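You operate a simulated robot arm through the tools that you are given. There is no shell and no other tool.

The job below is to be done with a simulated robot arm. You get a single attempt, and the scene is never put back.

Task
Put things in order on the bench top above the lids drawer. At the end: two of the vials from the bench top above the lids drawer are on top of the white box (marked "WIPES") on the bench top above the lids drawer; the clear small beaker from the bench top above the lids drawer stands where the clear measuring cylinder stood; the clear measuring cylinder from the bench top above the lids drawer is in the yellow tub (marked "WASH"); whatever was shut is shut again. Leave all else as you found it, and nothing knocked over. Set down upright: vial.

The check looks at the end state, three seconds after you hand in, the way a careful person would. Anything else that was tipped, shoved, dropped, spilled or broken makes it a failure. Lids that push on must go on centred and level and be pressed home; caps that screw on are set level and turned clockwise until they are tight.

Robot
A 6-joint arm with a two-finger parallel gripper, fixed in place. Base frame: the origin is at the foot of the arm, x ahead of it, y to its left, z up; the work surface is at about z = 0. Readings come in mm, rad, newtons and seconds.
With the tool pointing down near the work surface it reaches from about 180 to 460 mm from the base axis. Its first joint turns from -1.222 to 1.222 rad. Payload 1.9 kg.
The tool frame sits at the grasp point between the pads (the TCP): z along the fingers, y along the line on which they close. The tips reach 23 mm beyond it. Largest opening 94 mm; finger width 38, thickness 10; the body of the gripper, 54 by 96 mm, starts 39 mm behind the TCP.
Orientation is that of the tool frame in the base frame, as a unit quaternion [w, x, y, z]. With the fingers straight down and closing along the base's y, the tool's x points along the base's -x, its y along +y and its z along -z.

Tools
- The arm moves only by the tool move_arm. Its argument "moves" is a list of rows, each a list of 7 numbers: the gripper command, from -1 (fully open) to 1 (shut), values between in proportion, then the shift along the tool's x, y, z in cm, then the turn, a rotation vector about the tool's x, y, z in rad. In form: [[gripper, x, y, z, rx, ry, rz], ...]. A call has 1 to 20 rows; each row shifts and turns the commanded pose from where the row before left it, along the tool's axes as they then stand. Rows are played at 5 a second. More than 50 mm and 0.15 rad between two rows, or a gripper value outside its range, and nothing of the call is played. A pose out of reach is approached as far as the arm can. The call stops where the force on the tool passes 40 N (or 10 N more than at its start, if that is more) or the arm is blocked; 0.2 s more then pass. Each finger travels about 108 mm/s and halts on what it meets, pressing with about 30 N; the grip force reading is that of the motor and also rises with nothing between the fingers. The clock runs only during rows and for 0.2 s after the last one: add rows that do not move to give the fingers time. It gives the time, the measured TCP pose, the force on the tool (base axes), the opening and the grip force at its end, in the units of the frame above (readings bear some noise), with the torque about the TCP (base axes, N m) and any sound that the robot's microphone picked up, and new pictures: "show" is both (left out), scene, wrist or none.
- Cameras (640 x 400 px; columns grow to the right, rows downward): "scene" is fixed at [65.9, 320.1, 429.4]; the picture's right is [-0.66, -0.75, 0.00], its down [-0.41, 0.35, -0.84] and it looks along [0.63, -0.55, -0.54] (base axes); focal length 214 px, centre (320, 200). "wrist" rides on the gripper at [86, 16, -75] in the tool frame; the picture's right is [-0.18, 0.98, 0.00], its down [-0.58, -0.11, -0.81] and it looks along [-0.79, -0.15, 0.59] (tool axes); focal length 243 px, centre (320, 200). There is no depth. A picture from a camera that has moved, and an enlarged one, comes with that camera's place and axes in the base frame and with its lens.
- inspect(camera, box): a new picture of the part [left, top, right, bottom] of that camera's present view, enlarged. It takes no simulated time.
- close_job(): hands the job in; it is judged then, once.

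Nothing tells you positions but the pictures and the camera data. Unless the task says otherwise, let go and move clear before handing in.

The tools are called by a JSON object that holds its "fn" and its "kwargs". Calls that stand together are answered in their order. move_arm: Moves the arm, as the interface text tells. Its arguments: {"type":"object","properties":{"moves":{"type":"array"},"show":{"type":"string","enum":["both","scene","wrist","none"]}},"required":["moves"]} The other tools are called the same way: inspect (camera, box) takes an enlarged picture of a part of a camera's view; close_job () hands the job in.

At the start:

```text
time_s: 0.0
tcp_pos: [271.8, -44.6, 374.2]
tool_rot: [0.001, 0.0, 1.0, 0.001]
force: [0.6, 0.1, -0.1]
ft_torque: [-0.03, 0.02, 0.04]
opening: 93.9
grip_force: 0.0
```

scene: 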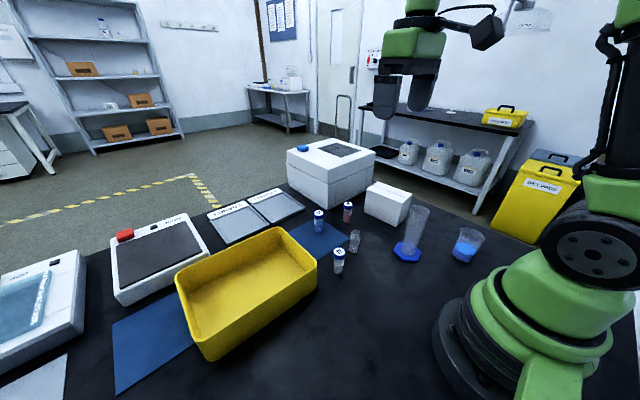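
wrist: 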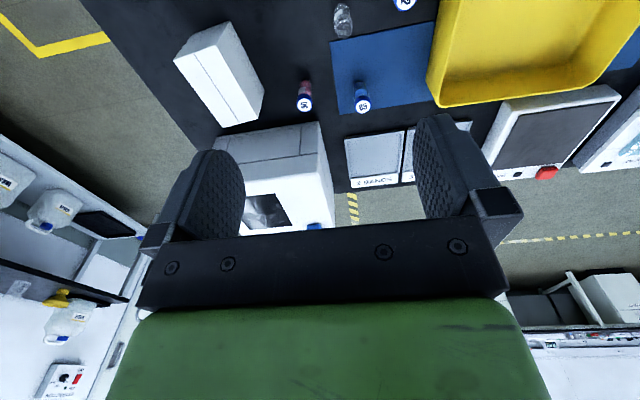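

The bench holds a yellow tub, several vials, a white box, a measuring cylinder with a blue hexagonal foot, and a small beaker with blue contents. I'll enlarge the pictures to locate them before moving.

{"fn": "inspect", "kwargs": {"camera": "scene", "box": [280, 160, 500, 300]}}

{"fn": "inspect", "kwargs": {"camera": "scene", "box": [100, 180, 360, 380]}}

{"fn": "inspect", "kwargs": {"camera": "wrist", "box": [160, 0, 480, 200]}}

```text
2.86 times, centred on (390, 230) of scene
camera zoom: at [65.9, 320.1, 429.4], right [-0.66, -0.75, 0.0], down [-0.41, 0.35, -0.84], along [0.63, -0.55, -0.54], focal length 613 px, centre (120, 114)
```

zoom: 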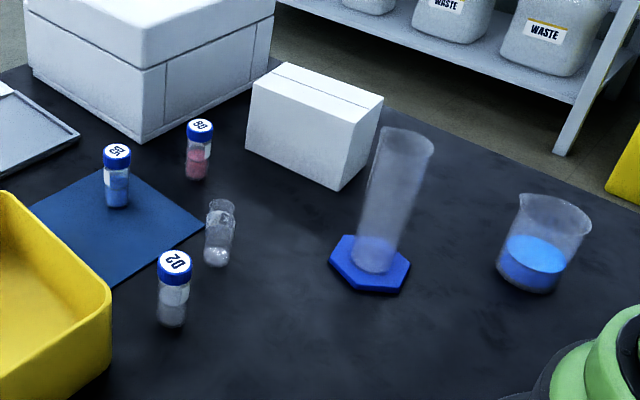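

```text
2.00 times, centred on (230, 280) of scene
camera zoom: at [65.9, 320.1, 429.4], right [-0.66, -0.75, 0.0], down [-0.41, 0.35, -0.84], along [0.63, -0.55, -0.54], focal length 429 px, centre (500, 40)
```

zoom: 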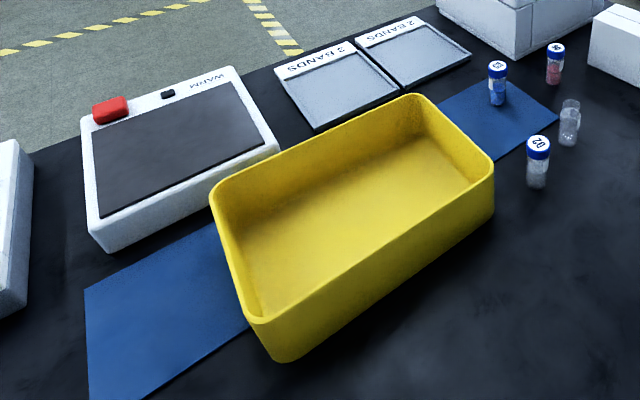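

```text
2.00 times, centred on (320, 100) of wrist
camera zoom: at [186.0, -28.5, 447.6], right [0.18, 0.98, 0.0], down [0.58, -0.11, 0.81], along [0.79, -0.15, -0.59], focal length 485 px, centre (320, 400)
```

zoom: 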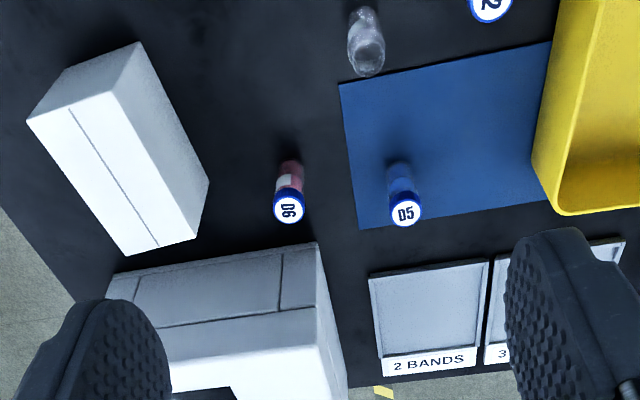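

The bench items are roughly located; before moving I want sharper views of the box, cylinder and beaker. I take the cylinder to be near (215,-116), the beaker near (115,-219), and the box around (350,-210).

{"fn": "inspect", "kwargs": {"camera": "scene", "box": [350, 170, 430, 220]}}

{"fn": "inspect", "kwargs": {"camera": "scene", "box": [380, 200, 500, 275]}}

{"fn": "inspect", "kwargs": {"camera": "scene", "box": [295, 195, 375, 280]}}

{"fn": "inspect", "kwargs": {"camera": "wrist", "box": [160, 0, 300, 140]}}

```text
8.00 times, centred on (390, 195) of scene
camera zoom: at [65.9, 320.1, 429.4], right [-0.66, -0.75, 0.0], down [-0.41, 0.35, -0.84], along [0.63, -0.55, -0.54], focal length 1716 px, centre (-240, 240)
```

zoom: 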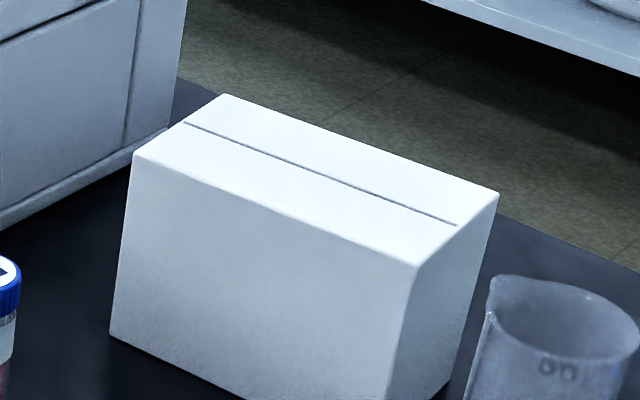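

```text
5.33 times, centred on (440, 238) of scene
camera zoom: at [65.9, 320.1, 429.4], right [-0.66, -0.75, 0.0], down [-0.41, 0.35, -0.84], along [0.63, -0.55, -0.54], focal length 1144 px, centre (-320, 0)
```

zoom: 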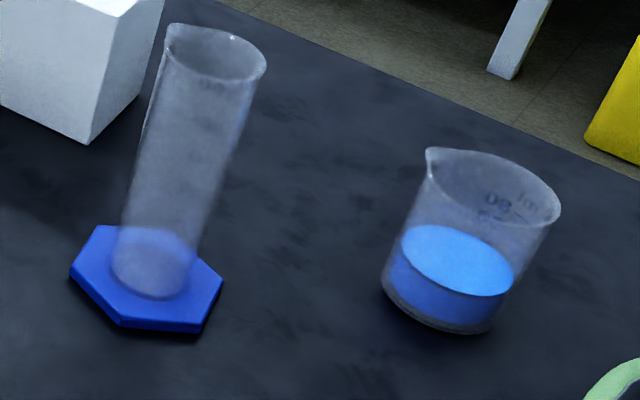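

```text
4.71 times, centred on (335, 238) of scene
camera zoom: at [65.9, 320.1, 429.4], right [-0.66, -0.75, 0.0], down [-0.41, 0.35, -0.84], along [0.63, -0.55, -0.54], focal length 1009 px, centre (249, 24)
```

zoom: 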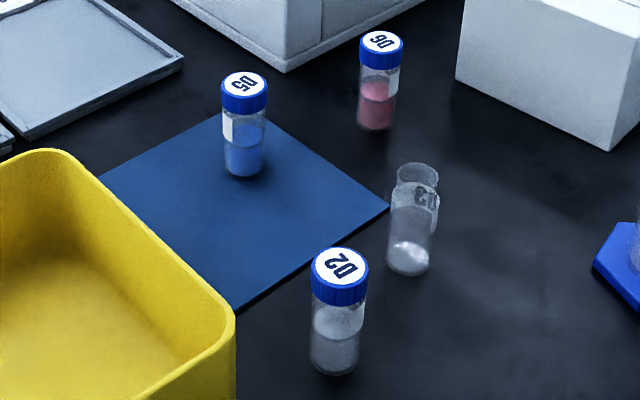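

```text
2.86 times, centred on (230, 70) of wrist
camera zoom: at [186.0, -28.5, 447.6], right [0.18, 0.98, 0.0], down [0.58, -0.11, 0.81], along [0.79, -0.15, -0.59], focal length 693 px, centre (577, 571)
```

zoom: 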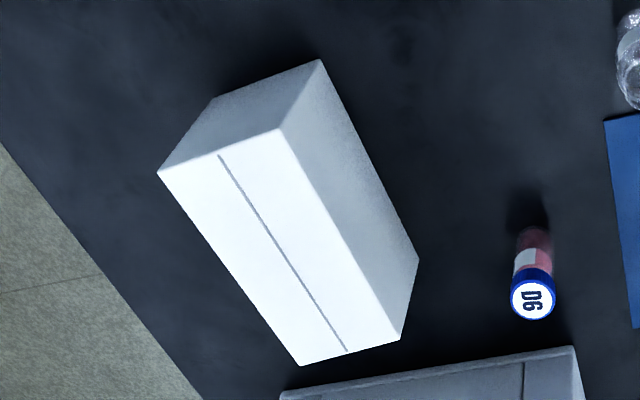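

The WIPES box looks to span about x 297–423, y -184 to -265, with its top near z=89. I take the cylinder to be near (217,-120), about 145 mm tall. I'll hover above the cylinder with the gripper open to confirm.

{"fn": "move_arm", "kwargs": {"moves": [[-1, 0.9, -1.25, 1.25, 0, 0, 0], [-1, 0.9, -1.25, 1.25, 0, 0, 0], [-1, 0.9, -1.25, 1.25, 0, 0, 0], [-1, 0.9, -1.25, 1.25, 0, 0, 0], [-1, 0.9, -1.25, 1.25, 0, 0, 0], [-1, 0.9, -1.25, 1.25, 0, 0, 0], [-1, 0, 0, 0, 0, 0, 0]], "show": "both"}}

```text
time_s: 1.6
tcp_pos: [217.0, -119.1, 297.4]
tool_rot: [0.001, 0.0, 1.0, 0.001]
force: [-1.1, 0.1, -1.1]
ft_torque: [-0.01, -0.01, 0.02]
opening: 94.1
grip_force: 0.1
camera wrist: at [130.7, -102.4, 371.9], right [0.18, 0.98, 0.0], down [0.58, -0.11, 0.81], along [0.79, -0.15, -0.59], focal length 243 px, centre (320, 200)
```

scene: 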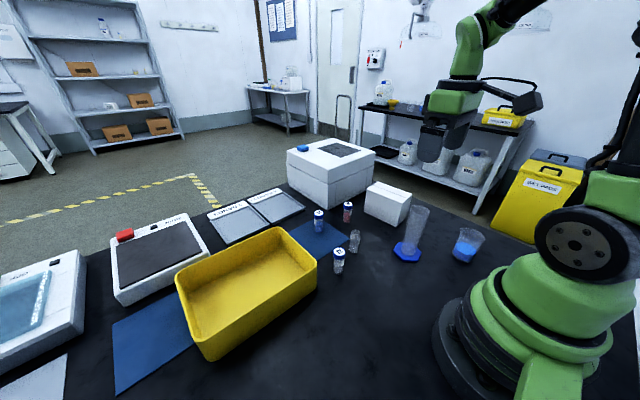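
wrist: 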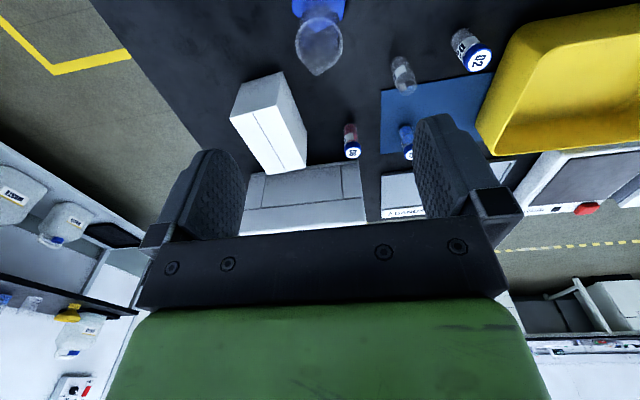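

The wrist view puts the cylinder rim almost straight below, near (219,-119), with its spout pointing to +x. I'll enlarge to pin down the centre.

{"fn": "inspect", "kwargs": {"camera": "wrist", "box": [240, 0, 400, 100]}}

{"fn": "inspect", "kwargs": {"camera": "wrist", "box": [370, 0, 640, 170]}}

```text
4.00 times, centred on (320, 50) of wrist
camera zoom: at [130.7, -102.4, 371.9], right [0.18, 0.98, 0.0], down [0.58, -0.11, 0.81], along [0.79, -0.15, -0.59], focal length 970 px, centre (320, 800)
```

zoom: 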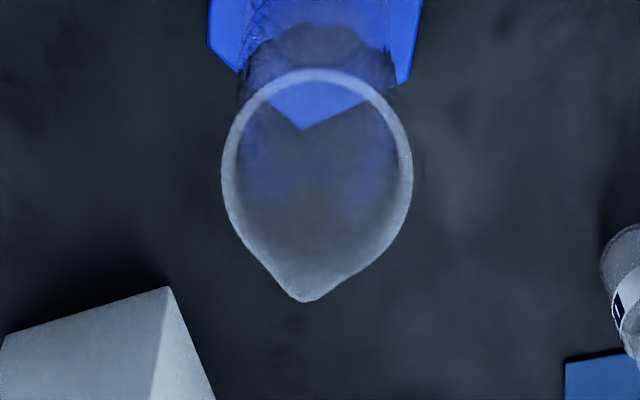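

```text
2.35 times, centred on (505, 85) of wrist
camera zoom: at [130.7, -102.4, 371.9], right [0.18, 0.98, 0.0], down [0.58, -0.11, 0.81], along [0.79, -0.15, -0.59], focal length 571 px, centre (-115, 471)
```

zoom: 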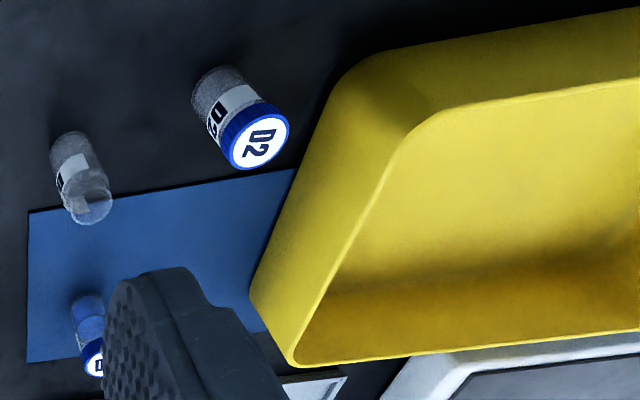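

The cylinder rim is centred under the gripper, near (216,-119), with roughly a 40 mm rim. I'll go straight down to TCP z≈121, so the palm stays above the rim, and check before closing.

{"fn": "move_arm", "kwargs": {"moves": [[-1, 0, 0, 2.5, 0, 0, 0], [-1, 0, 0, 2.5, 0, 0, 0], [-1, 0, 0, 2.5, 0, 0, 0], [-1, 0, 0, 2.5, 0, 0, 0], [-1, 0, 0, 2.5, 0, 0, 0], [-1, 0, 0, 2.5, 0, 0, 0], [-1, 0, 0, 2.0, 0, 0, 0], [-1, 0, 0, 0.7, 0, 0, 0], [-1, 0, 0, 0, 0, 0, 0]], "show": "both"}}

```text
time_s: 3.6
tcp_pos: [219.5, -119.8, 122.7]
tool_rot: [0.001, 0.0, 1.0, 0.001]
force: [0.2, -0.2, -0.5]
ft_torque: [-0.01, -0.02, 0.01]
opening: 94.0
grip_force: 0.2
camera wrist: at [132.1, -103.3, 196.6], right [0.18, 0.98, 0.0], down [0.58, -0.11, 0.81], along [0.79, -0.15, -0.59], focal length 243 px, centre (320, 200)
```

scene: 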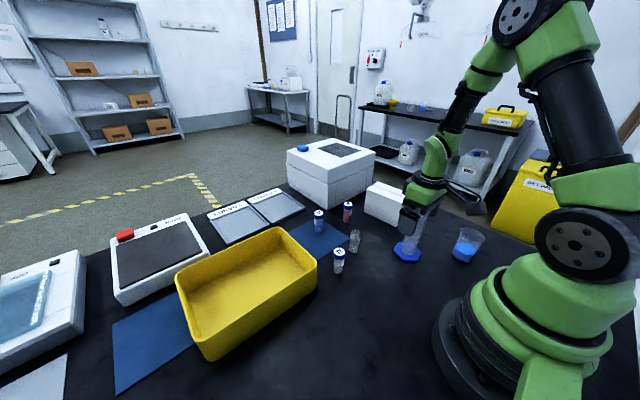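
wrist: 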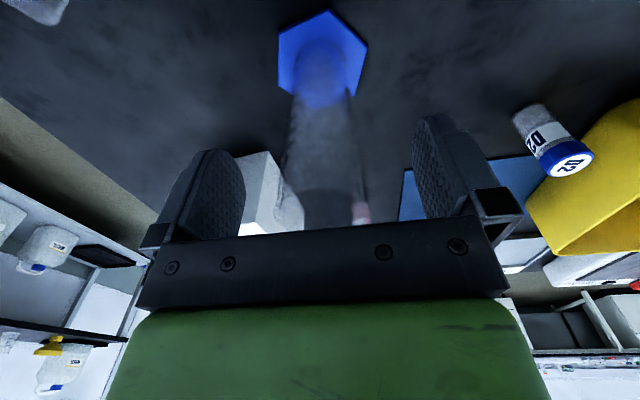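

The gripper is around the tube without touching it. I'll enlarge to check the centring and where the foot sits before closing.

{"fn": "inspect", "kwargs": {"camera": "wrist", "box": [220, 0, 460, 240]}}

{"fn": "inspect", "kwargs": {"camera": "scene", "box": [360, 170, 480, 275]}}

```text
1.67 times, centred on (340, 120) of wrist
camera zoom: at [132.1, -103.3, 196.6], right [0.18, 0.98, 0.0], down [0.58, -0.11, 0.81], along [0.79, -0.15, -0.59], focal length 404 px, centre (287, 333)
```

zoom: 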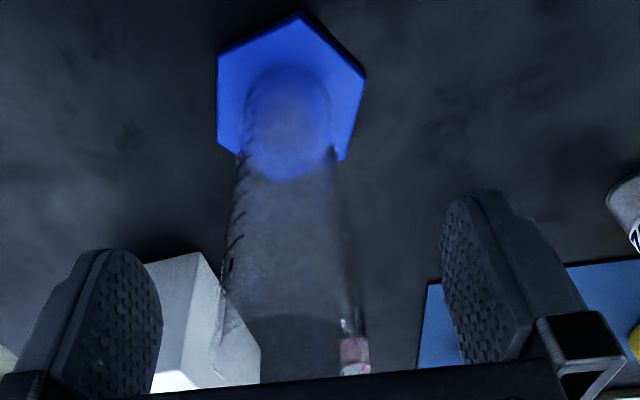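

```text
3.81 times, centred on (420, 222) of scene
camera zoom: at [65.9, 320.1, 429.4], right [-0.66, -0.75, 0.0], down [-0.41, 0.35, -0.84], along [0.63, -0.55, -0.54], focal length 817 px, centre (-61, 114)
```

zoom: 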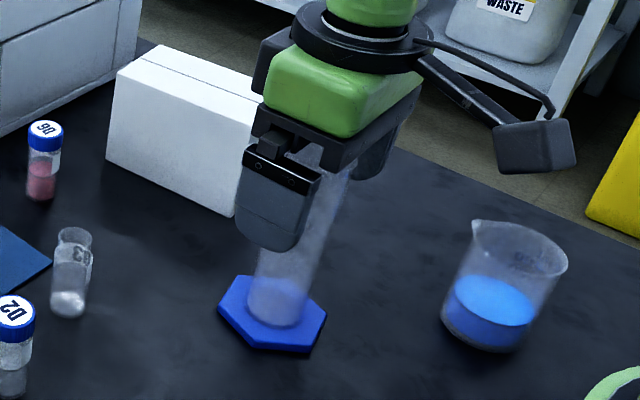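

The tube sits centred between the pads. Closing the gripper now, with still rows to let the fingers settle.

{"fn": "move_arm", "kwargs": {"moves": [[-0.2, 0, 0, 0, 0, 0, 0], [0.2, 0, 0, 0, 0, 0, 0], [1, 0, 0, 0, 0, 0, 0], [1, 0, 0, 0, 0, 0, 0], [1, 0, 0, 0, 0, 0, 0]], "show": "both"}}

```text
time_s: 4.8
tcp_pos: [219.4, -119.7, 122.6]
tool_rot: [0.001, 0.0, 1.0, 0.001]
force: [-0.6, -0.9, 0.5]
ft_torque: [-0.05, -0.02, 0.0]
opening: 39.5
grip_force: 30.3
camera wrist: at [132.2, -103.3, 196.7], right [0.18, 0.98, 0.0], down [0.58, -0.11, 0.81], along [0.79, -0.15, -0.59], focal length 243 px, centre (320, 200)
```

scene: 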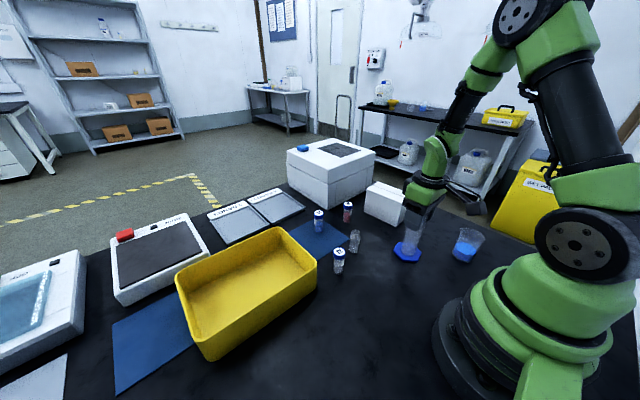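
wrist: 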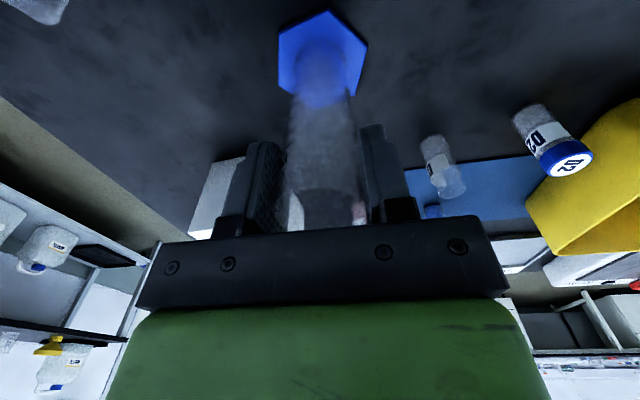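

The cylinder is gripped at 39.5 mm opening and 30 N. I'll lift it straight up about 125 mm.

{"fn": "move_arm", "kwargs": {"moves": [[1, 0, 0, -0.5, 0, 0, 0], [1, 0, 0, -1.0, 0, 0, 0], [1, 0, 0, -2, 0, 0, 0], [1, 0, 0, -2.25, 0, 0, 0], [1, 0, 0, -2.25, 0, 0, 0], [1, 0, 0, -2.25, 0, 0, 0], [1, 0, 0, -2.25, 0, 0, 0], [1, 0, 0, 0, 0, 0, 0]], "show": "both"}}

```text
time_s: 6.6
tcp_pos: [217.7, -120.6, 246.6]
tool_rot: [0.001, 0.0, 1.0, 0.001]
force: [-0.1, 0.2, -1.4]
ft_torque: [-0.01, 0.01, 0.0]
opening: 39.4
grip_force: 29.9
camera wrist: at [131.9, -103.4, 320.1], right [0.18, 0.98, 0.0], down [0.58, -0.11, 0.81], along [0.79, -0.15, -0.59], focal length 243 px, centre (320, 200)
```

scene: 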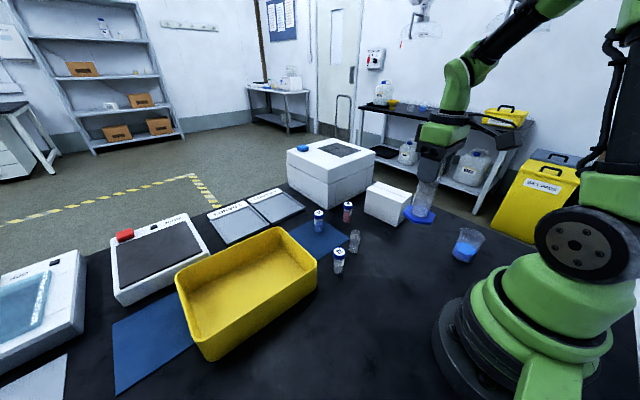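
wrist: 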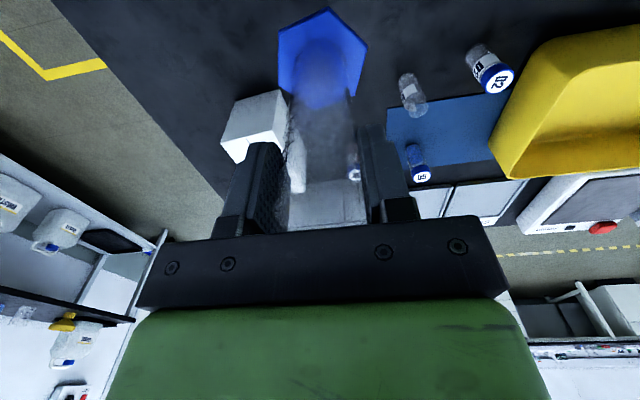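

The cylinder is in the air and upright. I'll enlarge the tub to work out where its rim and floor are.

{"fn": "inspect", "kwargs": {"camera": "scene", "box": [165, 215, 335, 370]}}

```text
2.58 times, centred on (250, 292) of scene
camera zoom: at [65.8, 320.1, 429.4], right [-0.66, -0.75, 0.0], down [-0.41, 0.35, -0.84], along [0.63, -0.55, -0.54], focal length 554 px, centre (501, -39)
```

zoom: 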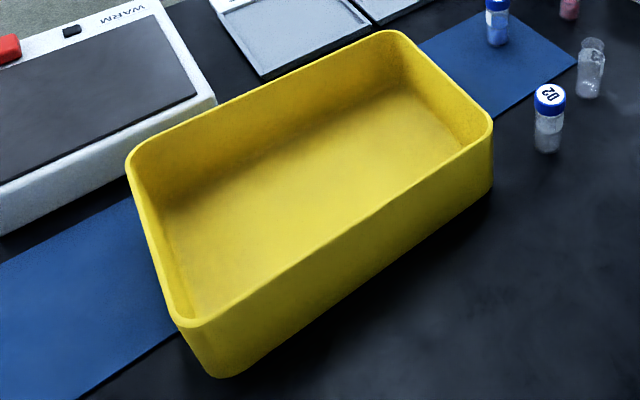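

The tub rim spans about x 295–443, y 126–353 at z≈88. I'll carry the cylinder level at about 124 mm of foot clearance to (362,200) over the tub.

{"fn": "move_arm", "kwargs": {"moves": [[1, -0.45, 1.0, 0, 0, 0, 0], [1, -0.9, 2.0, 0, 0, 0, 0], [1, -0.9, 2.0, 0, 0, 0, 0], [1, -0.9, 2.0, 0, 0, 0, 0], [1, -0.9, 2.0, 0, 0, 0, 0], [1, -0.9, 2.0, 0, 0, 0, 0], [1, -0.9, 2.0, 0, 0, 0, 0], [1, -0.9, 2.0, 0, 0, 0, 0], [1, -0.9, 2.0, 0, 0, 0, 0], [1, -0.9, 2.0, 0, 0, 0, 0], [1, -0.9, 2.0, 0, 0, 0, 0], [1, -0.9, 2.0, 0, 0, 0, 0], [1, -0.9, 2.0, 0, 0, 0, 0], [1, -0.9, 2.0, 0, 0, 0, 0], [1, -0.9, 2.0, 0, 0, 0, 0], [1, -0.9, 2.0, 0, 0, 0, 0], [1, -0.45, 1.0, 0, 0, 0, 0], [1, 0, 0, 0, 0, 0, 0], [1, 0, 0, 0, 0, 0, 0]], "show": "both"}}

```text
time_s: 10.6
tcp_pos: [363.0, 199.5, 246.6]
tool_rot: [0.0, -0.001, 1.0, 0.001]
force: [0.6, 0.5, -0.8]
ft_torque: [0.02, 0.01, -0.04]
opening: 39.7
grip_force: 29.8
camera wrist: at [276.3, 216.6, 321.4], right [0.18, 0.98, 0.0], down [0.58, -0.11, 0.81], along [0.79, -0.15, -0.59], focal length 243 px, centre (320, 200)
```

scene: 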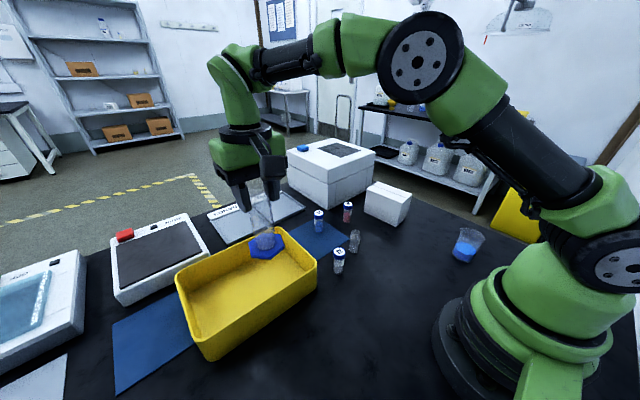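
wrist: 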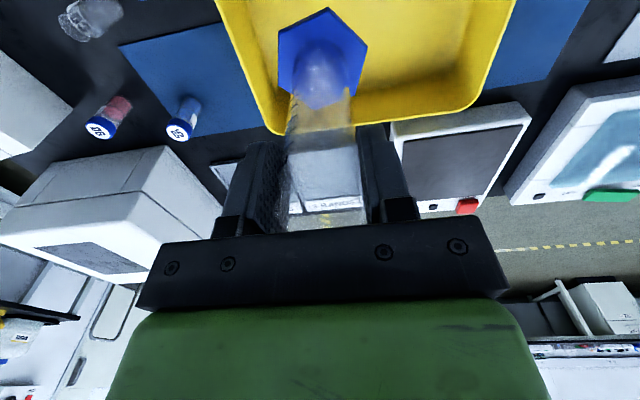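

The cylinder is over the tub floor with room on all sides. I'll shift 1 cm further in y and lower most of the way.

{"fn": "move_arm", "kwargs": {"moves": [[1, 0, 1.0, 0, 0, 0, 0], [1, 0, 0, 1.5, 0, 0, 0], [1, 0, 0, 1.5, 0, 0, 0], [1, 0, 0, 1.5, 0, 0, 0], [1, 0, 0, 1.5, 0, 0, 0], [1, 0, 0, 1.5, 0, 0, 0], [1, 0, 0, 1.5, 0, 0, 0], [1, 0, 0, 1.2, 0, 0, 0], [1, 0, 0, 0, 0, 0, 0]], "show": "both"}}

```text
time_s: 12.6
tcp_pos: [364.1, 211.0, 146.1]
tool_rot: [0.0, 0.0, 1.0, 0.001]
force: [-0.2, -0.5, -1.8]
ft_torque: [0.01, 0.02, 0.01]
opening: 39.3
grip_force: 29.5
camera wrist: at [277.6, 227.6, 219.6], right [0.18, 0.98, 0.0], down [0.58, -0.11, 0.81], along [0.79, -0.15, -0.59], focal length 243 px, centre (320, 200)
```

scene: 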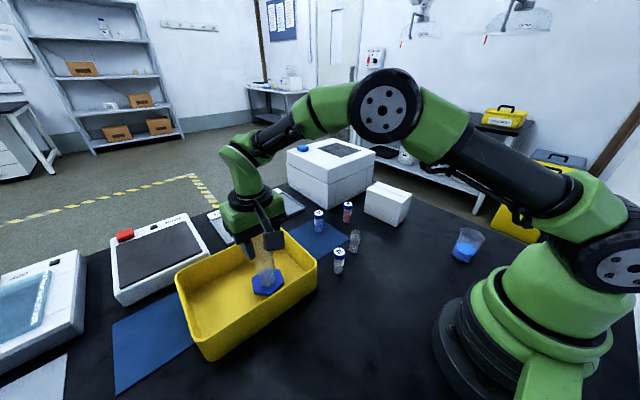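
wrist: 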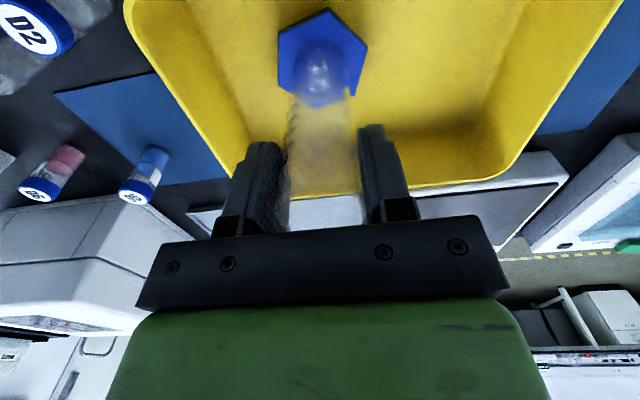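

The foot is inside the tub, above the floor. I'll go down slowly in small steps and watch the force for contact.

{"fn": "move_arm", "kwargs": {"moves": [[1, 0, 0, 0.6, 0, 0, 0], [1, 0, 0, 0.5, 0, 0, 0], [1, 0, 0, 0.2, 0, 0, 0], [1, 0, 0, 0, 0, 0, 0]], "show": "none"}}

{"fn": "move_arm", "kwargs": {"moves": [[1, 0, 0, 0.2, 0, 0, 0], [1, 0, 0, 0, 0, 0, 0]], "show": "none"}}

{"fn": "move_arm", "kwargs": {"moves": [[1, 0, 0, 0.15, 0, 0, 0], [1, 0, 0, 0, 0, 0, 0]], "show": "none"}}

```text
time_s: 13.6
tcp_pos: [363.1, 209.9, 132.0]
tool_rot: [0.001, 0.0, 1.0, 0.001]
force: [0.2, 0.7, -1.8]
ft_torque: [-0.01, -0.01, -0.03]
opening: 39.5
grip_force: 30.2
```

```text
time_s: 14.2
tcp_pos: [363.0, 211.4, 130.5]
tool_rot: [0.002, 0.001, 1.0, 0.003]
force: [-4.0, -2.6, 17.5]
ft_torque: [-0.46, 0.49, -0.03]
opening: 39.4
grip_force: 29.7
```

```text
time_s: 14.8
tcp_pos: [363.9, 211.6, 129.0]
tool_rot: [0.003, 0.0, 1.0, 0.002]
force: [-0.2, -3.3, 20.9]
ft_torque: [-0.5, -0.34, 0.01]
opening: 39.9
grip_force: 29.8
```

Contact shows at TCP z≈130 with about 20 N upward, so the foot is on the tub floor. I'll look before releasing.

{"fn": "move_arm", "kwargs": {"moves": [[1, 0, 0, 0, 0, 0, 0]], "show": "both"}}

{"fn": "inspect", "kwargs": {"camera": "scene", "box": [210, 210, 330, 310]}}

{"fn": "inspect", "kwargs": {"camera": "wrist", "box": [220, 0, 420, 125]}}

```text
time_s: 15.2
tcp_pos: [363.3, 210.5, 128.3]
tool_rot: [0.002, 0.0, 1.0, 0.0]
force: [2.8, -1.1, 19.9]
ft_torque: [-0.44, -0.34, 0.05]
opening: 39.5
grip_force: 29.6
camera wrist: at [277.1, 228.1, 202.6], right [0.18, 0.98, 0.0], down [0.58, -0.11, 0.81], along [0.79, -0.15, -0.59], focal length 243 px, centre (320, 200)
```

scene: 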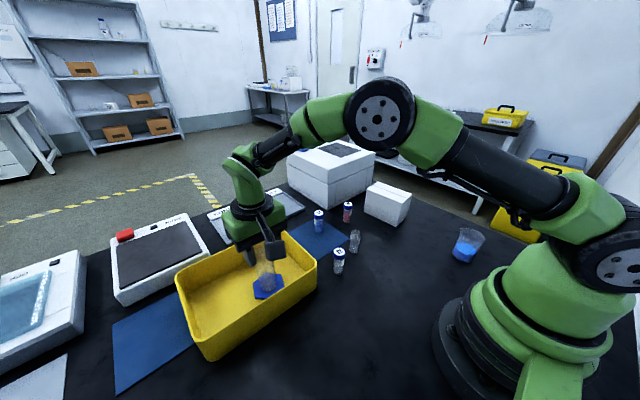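
wrist: 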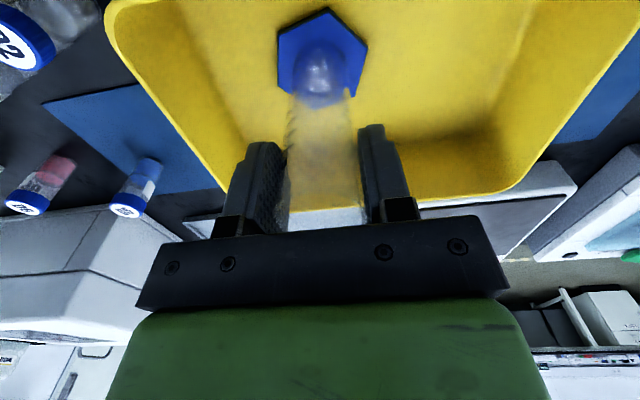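

```text
4.00 times, centred on (270, 260) of scene
camera zoom: at [65.8, 320.1, 429.5], right [-0.66, -0.75, 0.0], down [-0.41, 0.35, -0.84], along [0.63, -0.55, -0.54], focal length 858 px, centre (520, -40)
```

zoom: 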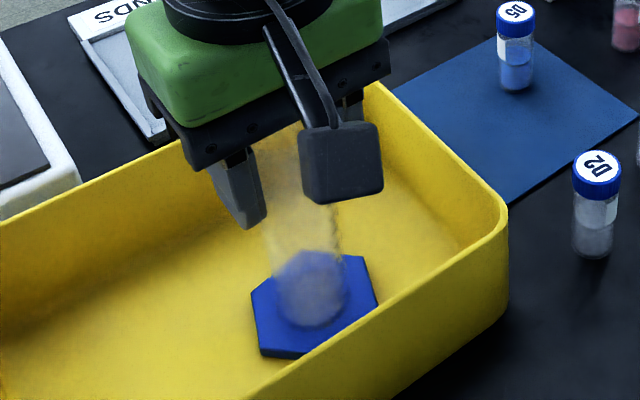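

```text
3.20 times, centred on (320, 62) of wrist
camera zoom: at [277.1, 228.1, 202.6], right [0.18, 0.98, 0.0], down [0.58, -0.11, 0.81], along [0.79, -0.15, -0.59], focal length 776 px, centre (320, 640)
```

zoom: 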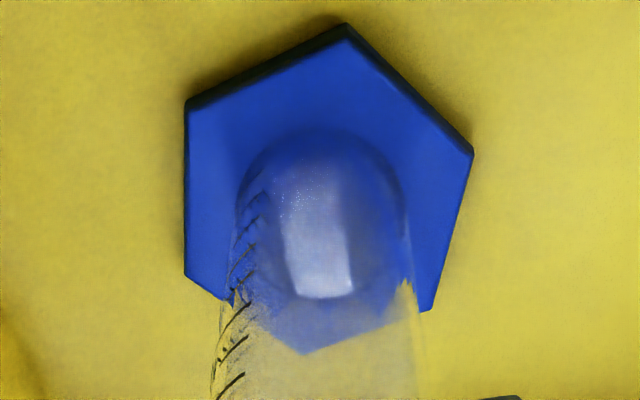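

The foot rests flat on the tub floor and the tube stands vertical. I'll back off 1 mm to relieve the press, then open the fingers gradually.

{"fn": "move_arm", "kwargs": {"moves": [[1, 0, 0, -0.12, 0, 0, 0], [1, 0, 0, 0, 0, 0, 0]], "show": "none"}}

```text
time_s: 15.8
tcp_pos: [360.9, 210.9, 129.1]
tool_rot: [-0.001, 0.001, 1.0, 0.0]
force: [0.7, 1.4, 3.0]
ft_torque: [0.13, -0.22, 0.04]
opening: 39.3
grip_force: 30.6
```

The press is down to about 3 N. Opening the fingers in stages.

{"fn": "move_arm", "kwargs": {"moves": [[0.12, 0, 0, 0, 0, 0, 0], [0.05, 0, 0, 0, 0, 0, 0], [-0.1, 0, 0, 0, 0, 0, 0], [-0.4, 0, 0, 0, 0, 0, 0], [-0.7, 0, 0, 0, 0, 0, 0], [-0.7, 0, 0, 0, 0, 0, 0]], "show": "both"}}

```text
time_s: 17.2
tcp_pos: [363.4, 210.9, 130.0]
tool_rot: [0.001, 0.0, 1.0, 0.0]
force: [-0.1, 0.0, 0.0]
ft_torque: [0.01, 0.0, 0.01]
opening: 79.8
grip_force: 0.1
camera wrist: at [276.8, 227.7, 203.8], right [0.18, 0.98, 0.0], down [0.58, -0.11, 0.81], along [0.79, -0.15, -0.59], focal length 243 px, centre (320, 200)
```

scene: 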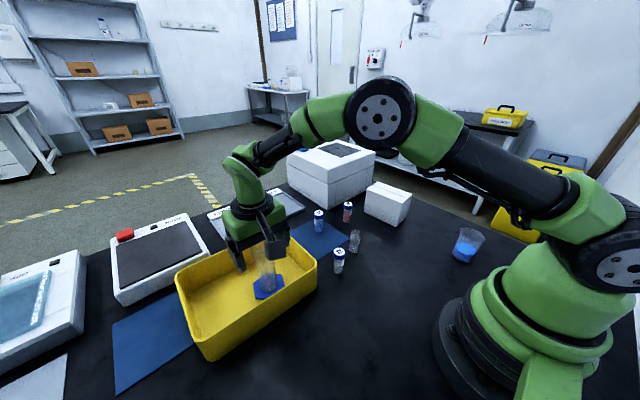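
wrist: 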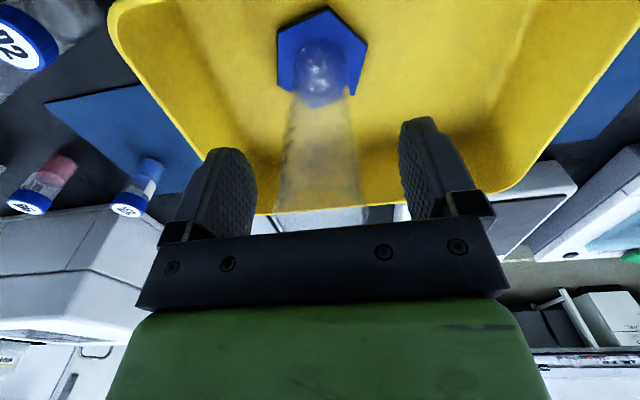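

The cylinder stands on its own in the tub. I'll rise straight up well clear of it.

{"fn": "move_arm", "kwargs": {"moves": [[-0.7, 0, 0, -0.5, 0, 0, 0], [-0.7, 0, 0, -1.5, 0, 0, 0], [-0.7, 0, 0, -2, 0, 0, 0], [-0.7, 0, 0, -2, 0, 0, 0], [-0.7, 0, 0, -2, 0, 0, 0], [-0.7, 0, 0, -2, 0, 0, 0], [-0.7, 0, 0, -2, 0, 0, 0], [-0.7, 0, 0, 0, 0, 0, 0]], "show": "both"}}

{"fn": "inspect", "kwargs": {"camera": "scene", "box": [210, 190, 330, 310]}}

```text
time_s: 19.0
tcp_pos: [361.9, 209.6, 249.8]
tool_rot: [0.001, 0.001, 1.0, 0.001]
force: [0.3, 0.5, -0.3]
ft_torque: [0.0, 0.01, -0.02]
opening: 79.9
grip_force: 0.1
camera wrist: at [276.0, 226.7, 323.8], right [0.18, 0.98, 0.0], down [0.58, -0.11, 0.81], along [0.79, -0.15, -0.59], focal length 243 px, centre (320, 200)
```

scene: 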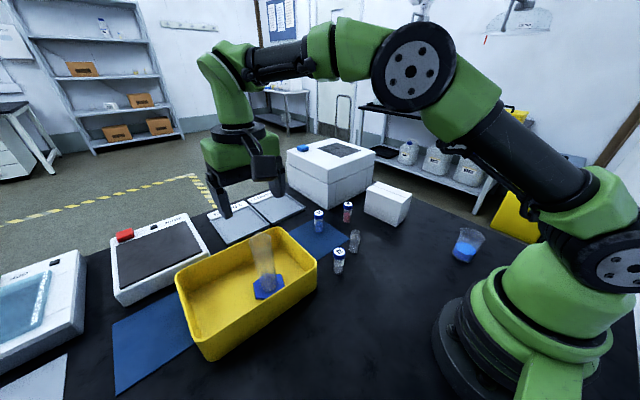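
wrist: 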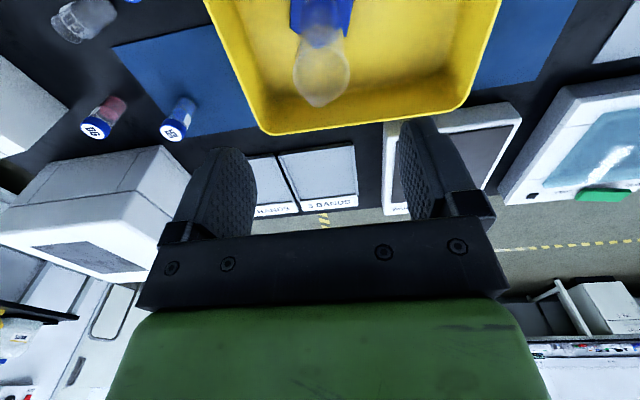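

```text
3.33 times, centred on (270, 250) of scene
camera zoom: at [65.9, 320.1, 429.4], right [-0.66, -0.75, 0.0], down [-0.41, 0.35, -0.84], along [0.63, -0.55, -0.54], focal length 715 px, centre (487, 33)
```

zoom: 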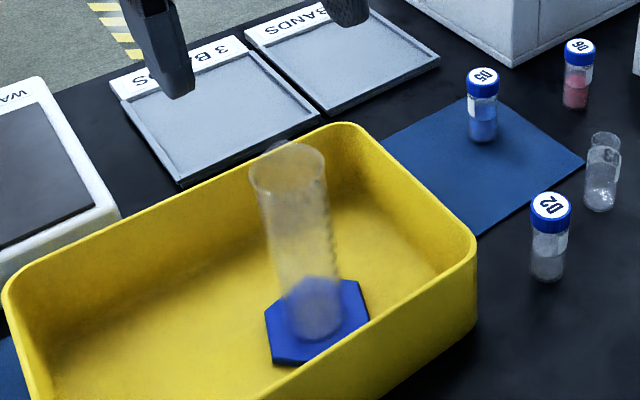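

The cylinder is standing upright in the tub. Next I'll take vial D2, which I place near (297,60); I'll hover above it with a moderate opening.

{"fn": "move_arm", "kwargs": {"moves": [[-0.4, 0.81, -1.87, 0, 0, 0, 0], [-0.4, 0.81, -1.87, 0, 0, 0, 0], [-0.4, 0.81, -1.87, 0, 0, 0, 0], [-0.4, 0.81, -1.87, 0, 0, 0, 0], [-0.4, 0.81, -1.87, 0, 0, 0, 0], [-0.4, 0.81, -1.87, 0, 0, 0, 0], [-0.4, 0.81, -1.87, 0, 0, 0, 0], [-0.4, 0.81, -1.87, 0, 0, 0, 0], [-0.4, 0, 0, 2.0, 0, 0, 0], [-0.4, 0, 0, 2.0, 0, 0, 0], [-0.4, 0, 0, 2.0, 0, 0, 0], [-0.4, 0, 0, 1.0, 0, 0, 0], [-0.4, 0, 0, 0, 0, 0, 0]], "show": "both"}}

{"fn": "inspect", "kwargs": {"camera": "wrist", "box": [220, 0, 420, 125]}}

```text
time_s: 21.8
tcp_pos: [297.0, 60.8, 176.5]
tool_rot: [0.002, 0.0, 1.0, 0.001]
force: [0.0, -0.1, 0.0]
ft_torque: [0.0, 0.0, -0.01]
opening: 65.6
grip_force: 0.0
camera wrist: at [210.3, 77.5, 252.2], right [0.18, 0.98, 0.0], down [0.58, -0.11, 0.81], along [0.79, -0.15, -0.59], focal length 243 px, centre (320, 200)
```

scene: 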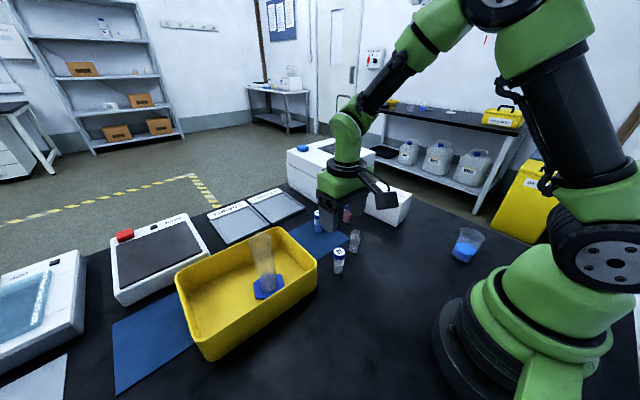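
wrist: 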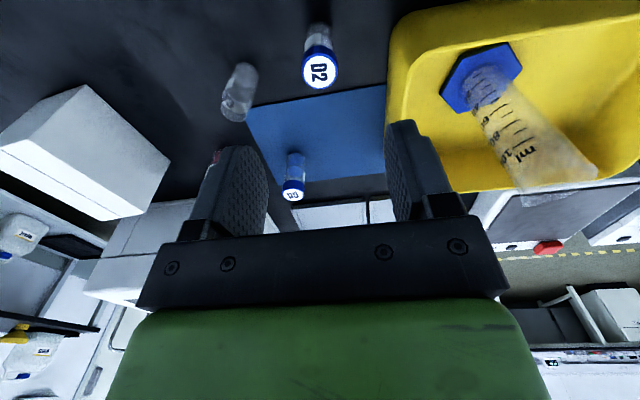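

```text
3.20 times, centred on (320, 62) of wrist
camera zoom: at [210.3, 77.5, 252.2], right [0.18, 0.98, 0.0], down [0.58, -0.11, 0.81], along [0.79, -0.15, -0.59], focal length 776 px, centre (320, 640)
```

zoom: 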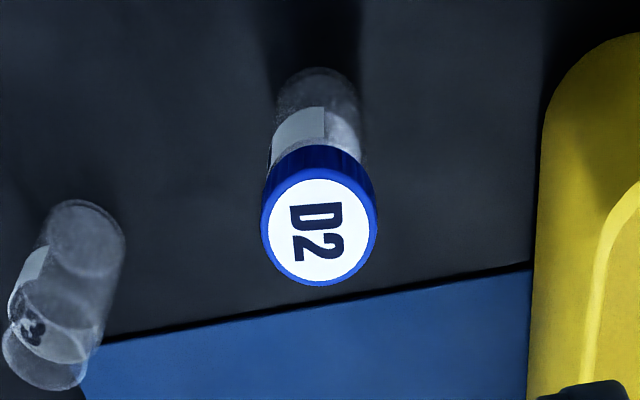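

D2's cap centre works out at about (297.5,61), directly under the gripper. I'll lower to TCP z≈43 and check the view.

{"fn": "move_arm", "kwargs": {"moves": [[-0.4, 0, 0.05, 2.2, 0, 0, 0], [-0.4, 0, 0, 2.2, 0, 0, 0], [-0.4, 0, 0, 2.2, 0, 0, 0], [-0.4, 0, 0, 2.2, 0, 0, 0], [-0.4, 0, 0, 2.2, 0, 0, 0], [-0.4, 0, 0, 1.5, 0, 0, 0], [-0.4, 0, 0, 0.8, 0, 0, 0], [-0.4, 0, 0, 0, 0, 0, 0]], "show": "both"}}

{"fn": "inspect", "kwargs": {"camera": "scene", "box": [290, 190, 410, 290]}}

```text
time_s: 23.6
tcp_pos: [297.7, 61.5, 45.0]
tool_rot: [0.001, 0.0, 1.0, 0.001]
force: [0.0, -0.7, 0.1]
ft_torque: [0.02, 0.0, 0.0]
opening: 66.0
grip_force: 0.0
camera wrist: at [211.4, 77.9, 119.5], right [0.18, 0.98, 0.0], down [0.58, -0.11, 0.81], along [0.79, -0.15, -0.59], focal length 243 px, centre (320, 200)
```

scene: 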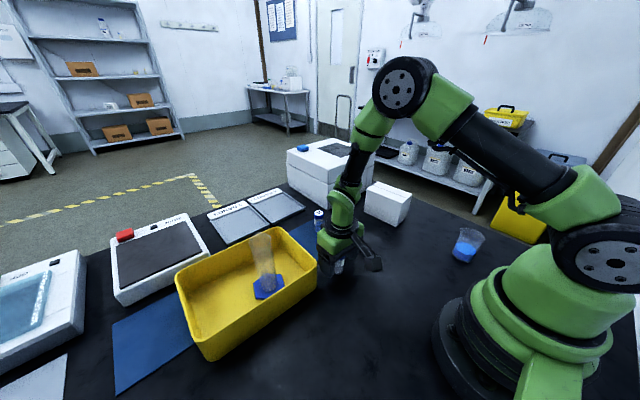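
wrist: 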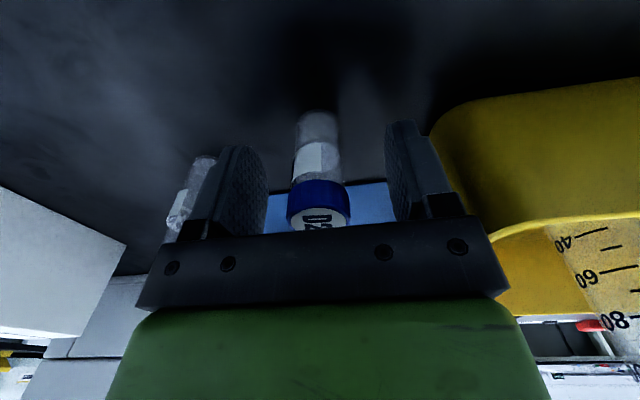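

```text
4.00 times, centred on (350, 240) of scene
camera zoom: at [65.9, 320.1, 429.4], right [-0.66, -0.75, 0.0], down [-0.41, 0.35, -0.84], along [0.63, -0.55, -0.54], focal length 858 px, centre (200, 40)
```

zoom: 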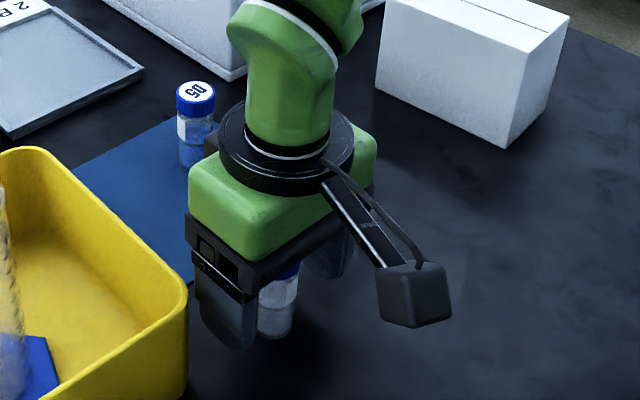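

The vial sits centred between the pads. Closing on it.

{"fn": "move_arm", "kwargs": {"moves": [[0.0, 0, 0, 0, 0, 0, 0], [0.3, 0, 0, 0, 0, 0, 0], [1, 0, 0, 0, 0, 0, 0], [1, 0, 0, 0, 0, 0, 0], [1, 0, 0, 0, 0, 0, 0]], "show": "wrist"}}

```text
time_s: 24.8
tcp_pos: [298.0, 61.3, 45.0]
tool_rot: [0.001, 0.0, 1.0, 0.001]
force: [-0.1, -1.0, -0.4]
ft_torque: [0.0, 0.01, 0.01]
opening: 26.5
grip_force: 30.0
camera wrist: at [211.4, 77.9, 119.7], right [0.18, 0.98, 0.0], down [0.58, -0.11, 0.81], along [0.79, -0.15, -0.59], focal length 243 px, centre (320, 200)
```

wrist: 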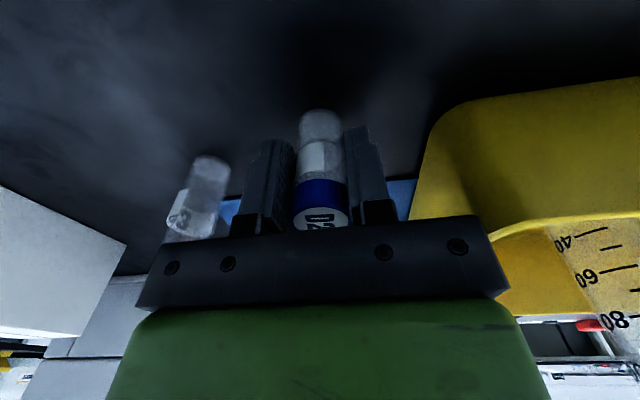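

D2 is held at 26.5 mm opening. I'll lift it 150 mm straight up.

{"fn": "move_arm", "kwargs": {"moves": [[1, 0, 0, -0.5, 0, 0, 0], [1, 0, 0, -1.5, 0, 0, 0], [1, 0, 0, -2.5, 0, 0, 0], [1, 0, 0, -2.5, 0, 0, 0], [1, 0, 0, -2.5, 0, 0, 0], [1, 0, 0, -2.5, 0, 0, 0], [1, 0, 0, -2.5, 0, 0, 0], [1, 0, 0, 0, 0, 0, 0]], "show": "both"}}

```text
time_s: 26.6
tcp_pos: [298.7, 62.1, 191.9]
tool_rot: [0.0, 0.0, 1.0, 0.0]
force: [-0.1, -0.1, 0.2]
ft_torque: [-0.02, 0.01, 0.0]
opening: 26.4
grip_force: 29.5
camera wrist: at [211.0, 79.0, 266.3], right [0.18, 0.98, 0.0], down [0.58, -0.11, 0.81], along [0.79, -0.15, -0.59], focal length 243 px, centre (320, 200)
```

scene: 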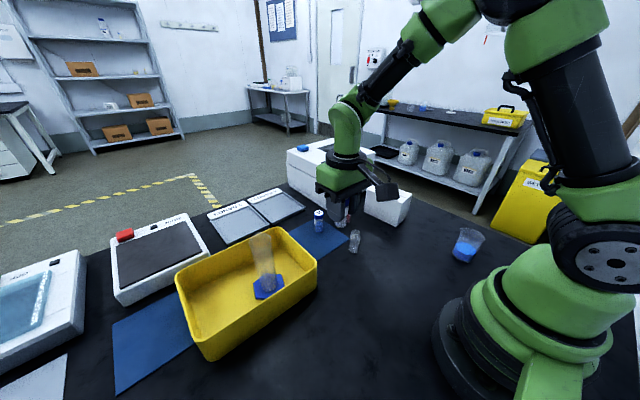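
wrist: 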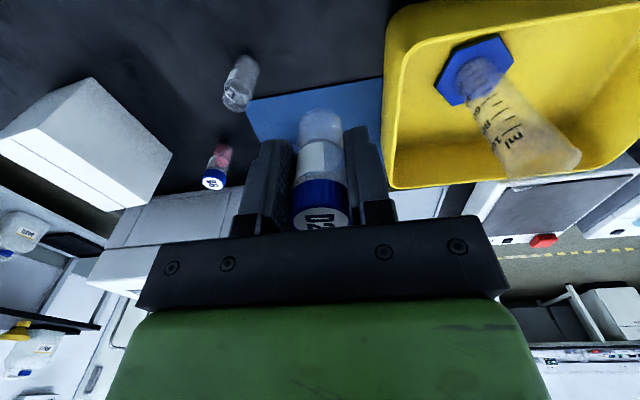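

D2 hangs upright and clear. I'll carry it across at this height to above the far half of the box, near (372,-222).

{"fn": "move_arm", "kwargs": {"moves": [[1, -0.26, -1.0, 0, 0, 0, 0], [1, -0.525, -2.03, 0, 0, 0, 0], [1, -0.525, -2.03, 0, 0, 0, 0], [1, -0.525, -2.03, 0, 0, 0, 0], [1, -0.525, -2.03, 0, 0, 0, 0], [1, -0.525, -2.03, 0, 0, 0, 0], [1, -0.525, -2.03, 0, 0, 0, 0], [1, -0.525, -2.03, 0, 0, 0, 0], [1, -0.525, -2.03, 0, 0, 0, 0], [1, -0.525, -2.03, 0, 0, 0, 0], [1, -0.525, -2.03, 0, 0, 0, 0], [1, -0.525, -2.03, 0, 0, 0, 0], [1, -0.525, -2.03, 0, 0, 0, 0], [1, -0.525, -2.03, 0, 0, 0, 0], [1, -0.26, -1.03, 0, 0, 0, 0], [1, 0, 0, 0, 0, 0, 0], [1, 0, 0, 0, 0, 0, 0]], "show": "both"}}

{"fn": "inspect", "kwargs": {"camera": "scene", "box": [340, 150, 460, 250]}}

{"fn": "inspect", "kwargs": {"camera": "wrist", "box": [220, 0, 420, 240]}}

```text
time_s: 30.2
tcp_pos: [369.0, -223.7, 190.8]
tool_rot: [0.001, 0.0, 1.0, 0.0]
force: [0.5, 0.7, -0.5]
ft_torque: [0.01, -0.01, 0.02]
opening: 26.5
grip_force: 29.8
camera wrist: at [282.7, -206.9, 265.0], right [0.18, 0.98, 0.0], down [0.58, -0.11, 0.81], along [0.79, -0.15, -0.59], focal length 243 px, centre (320, 200)
```

scene: 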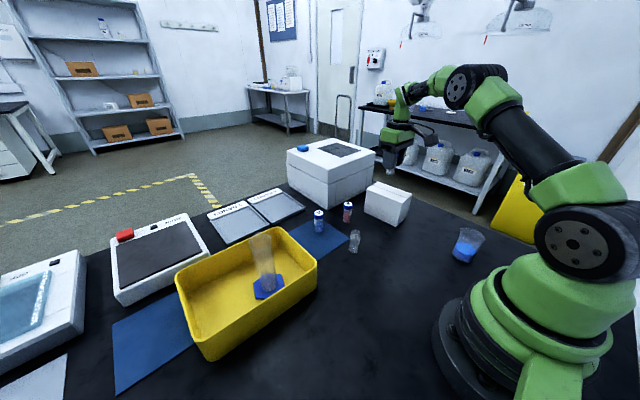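
wrist: 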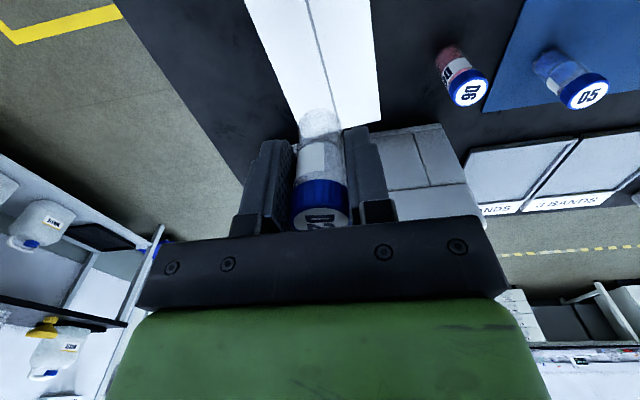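

```text
4.00 times, centred on (400, 200) of scene
camera zoom: at [65.9, 320.1, 429.4], right [-0.66, -0.75, 0.0], down [-0.41, 0.35, -0.84], along [0.63, -0.55, -0.54], focal length 858 px, centre (0, 200)
```

zoom: 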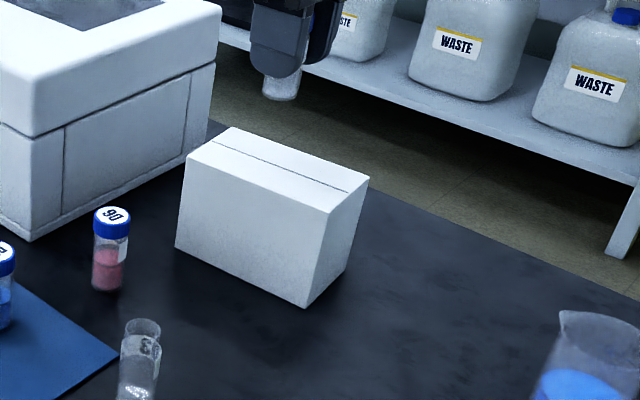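

```text
1.67 times, centred on (320, 120) of wrist
camera zoom: at [282.7, -206.9, 265.0], right [0.18, 0.98, 0.0], down [0.58, -0.11, 0.81], along [0.79, -0.15, -0.59], focal length 404 px, centre (320, 333)
```

zoom: 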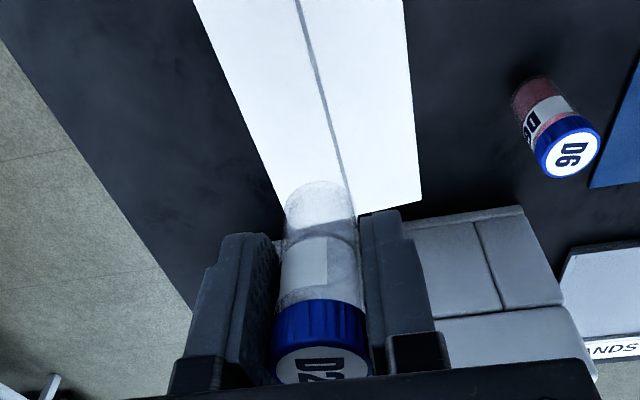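

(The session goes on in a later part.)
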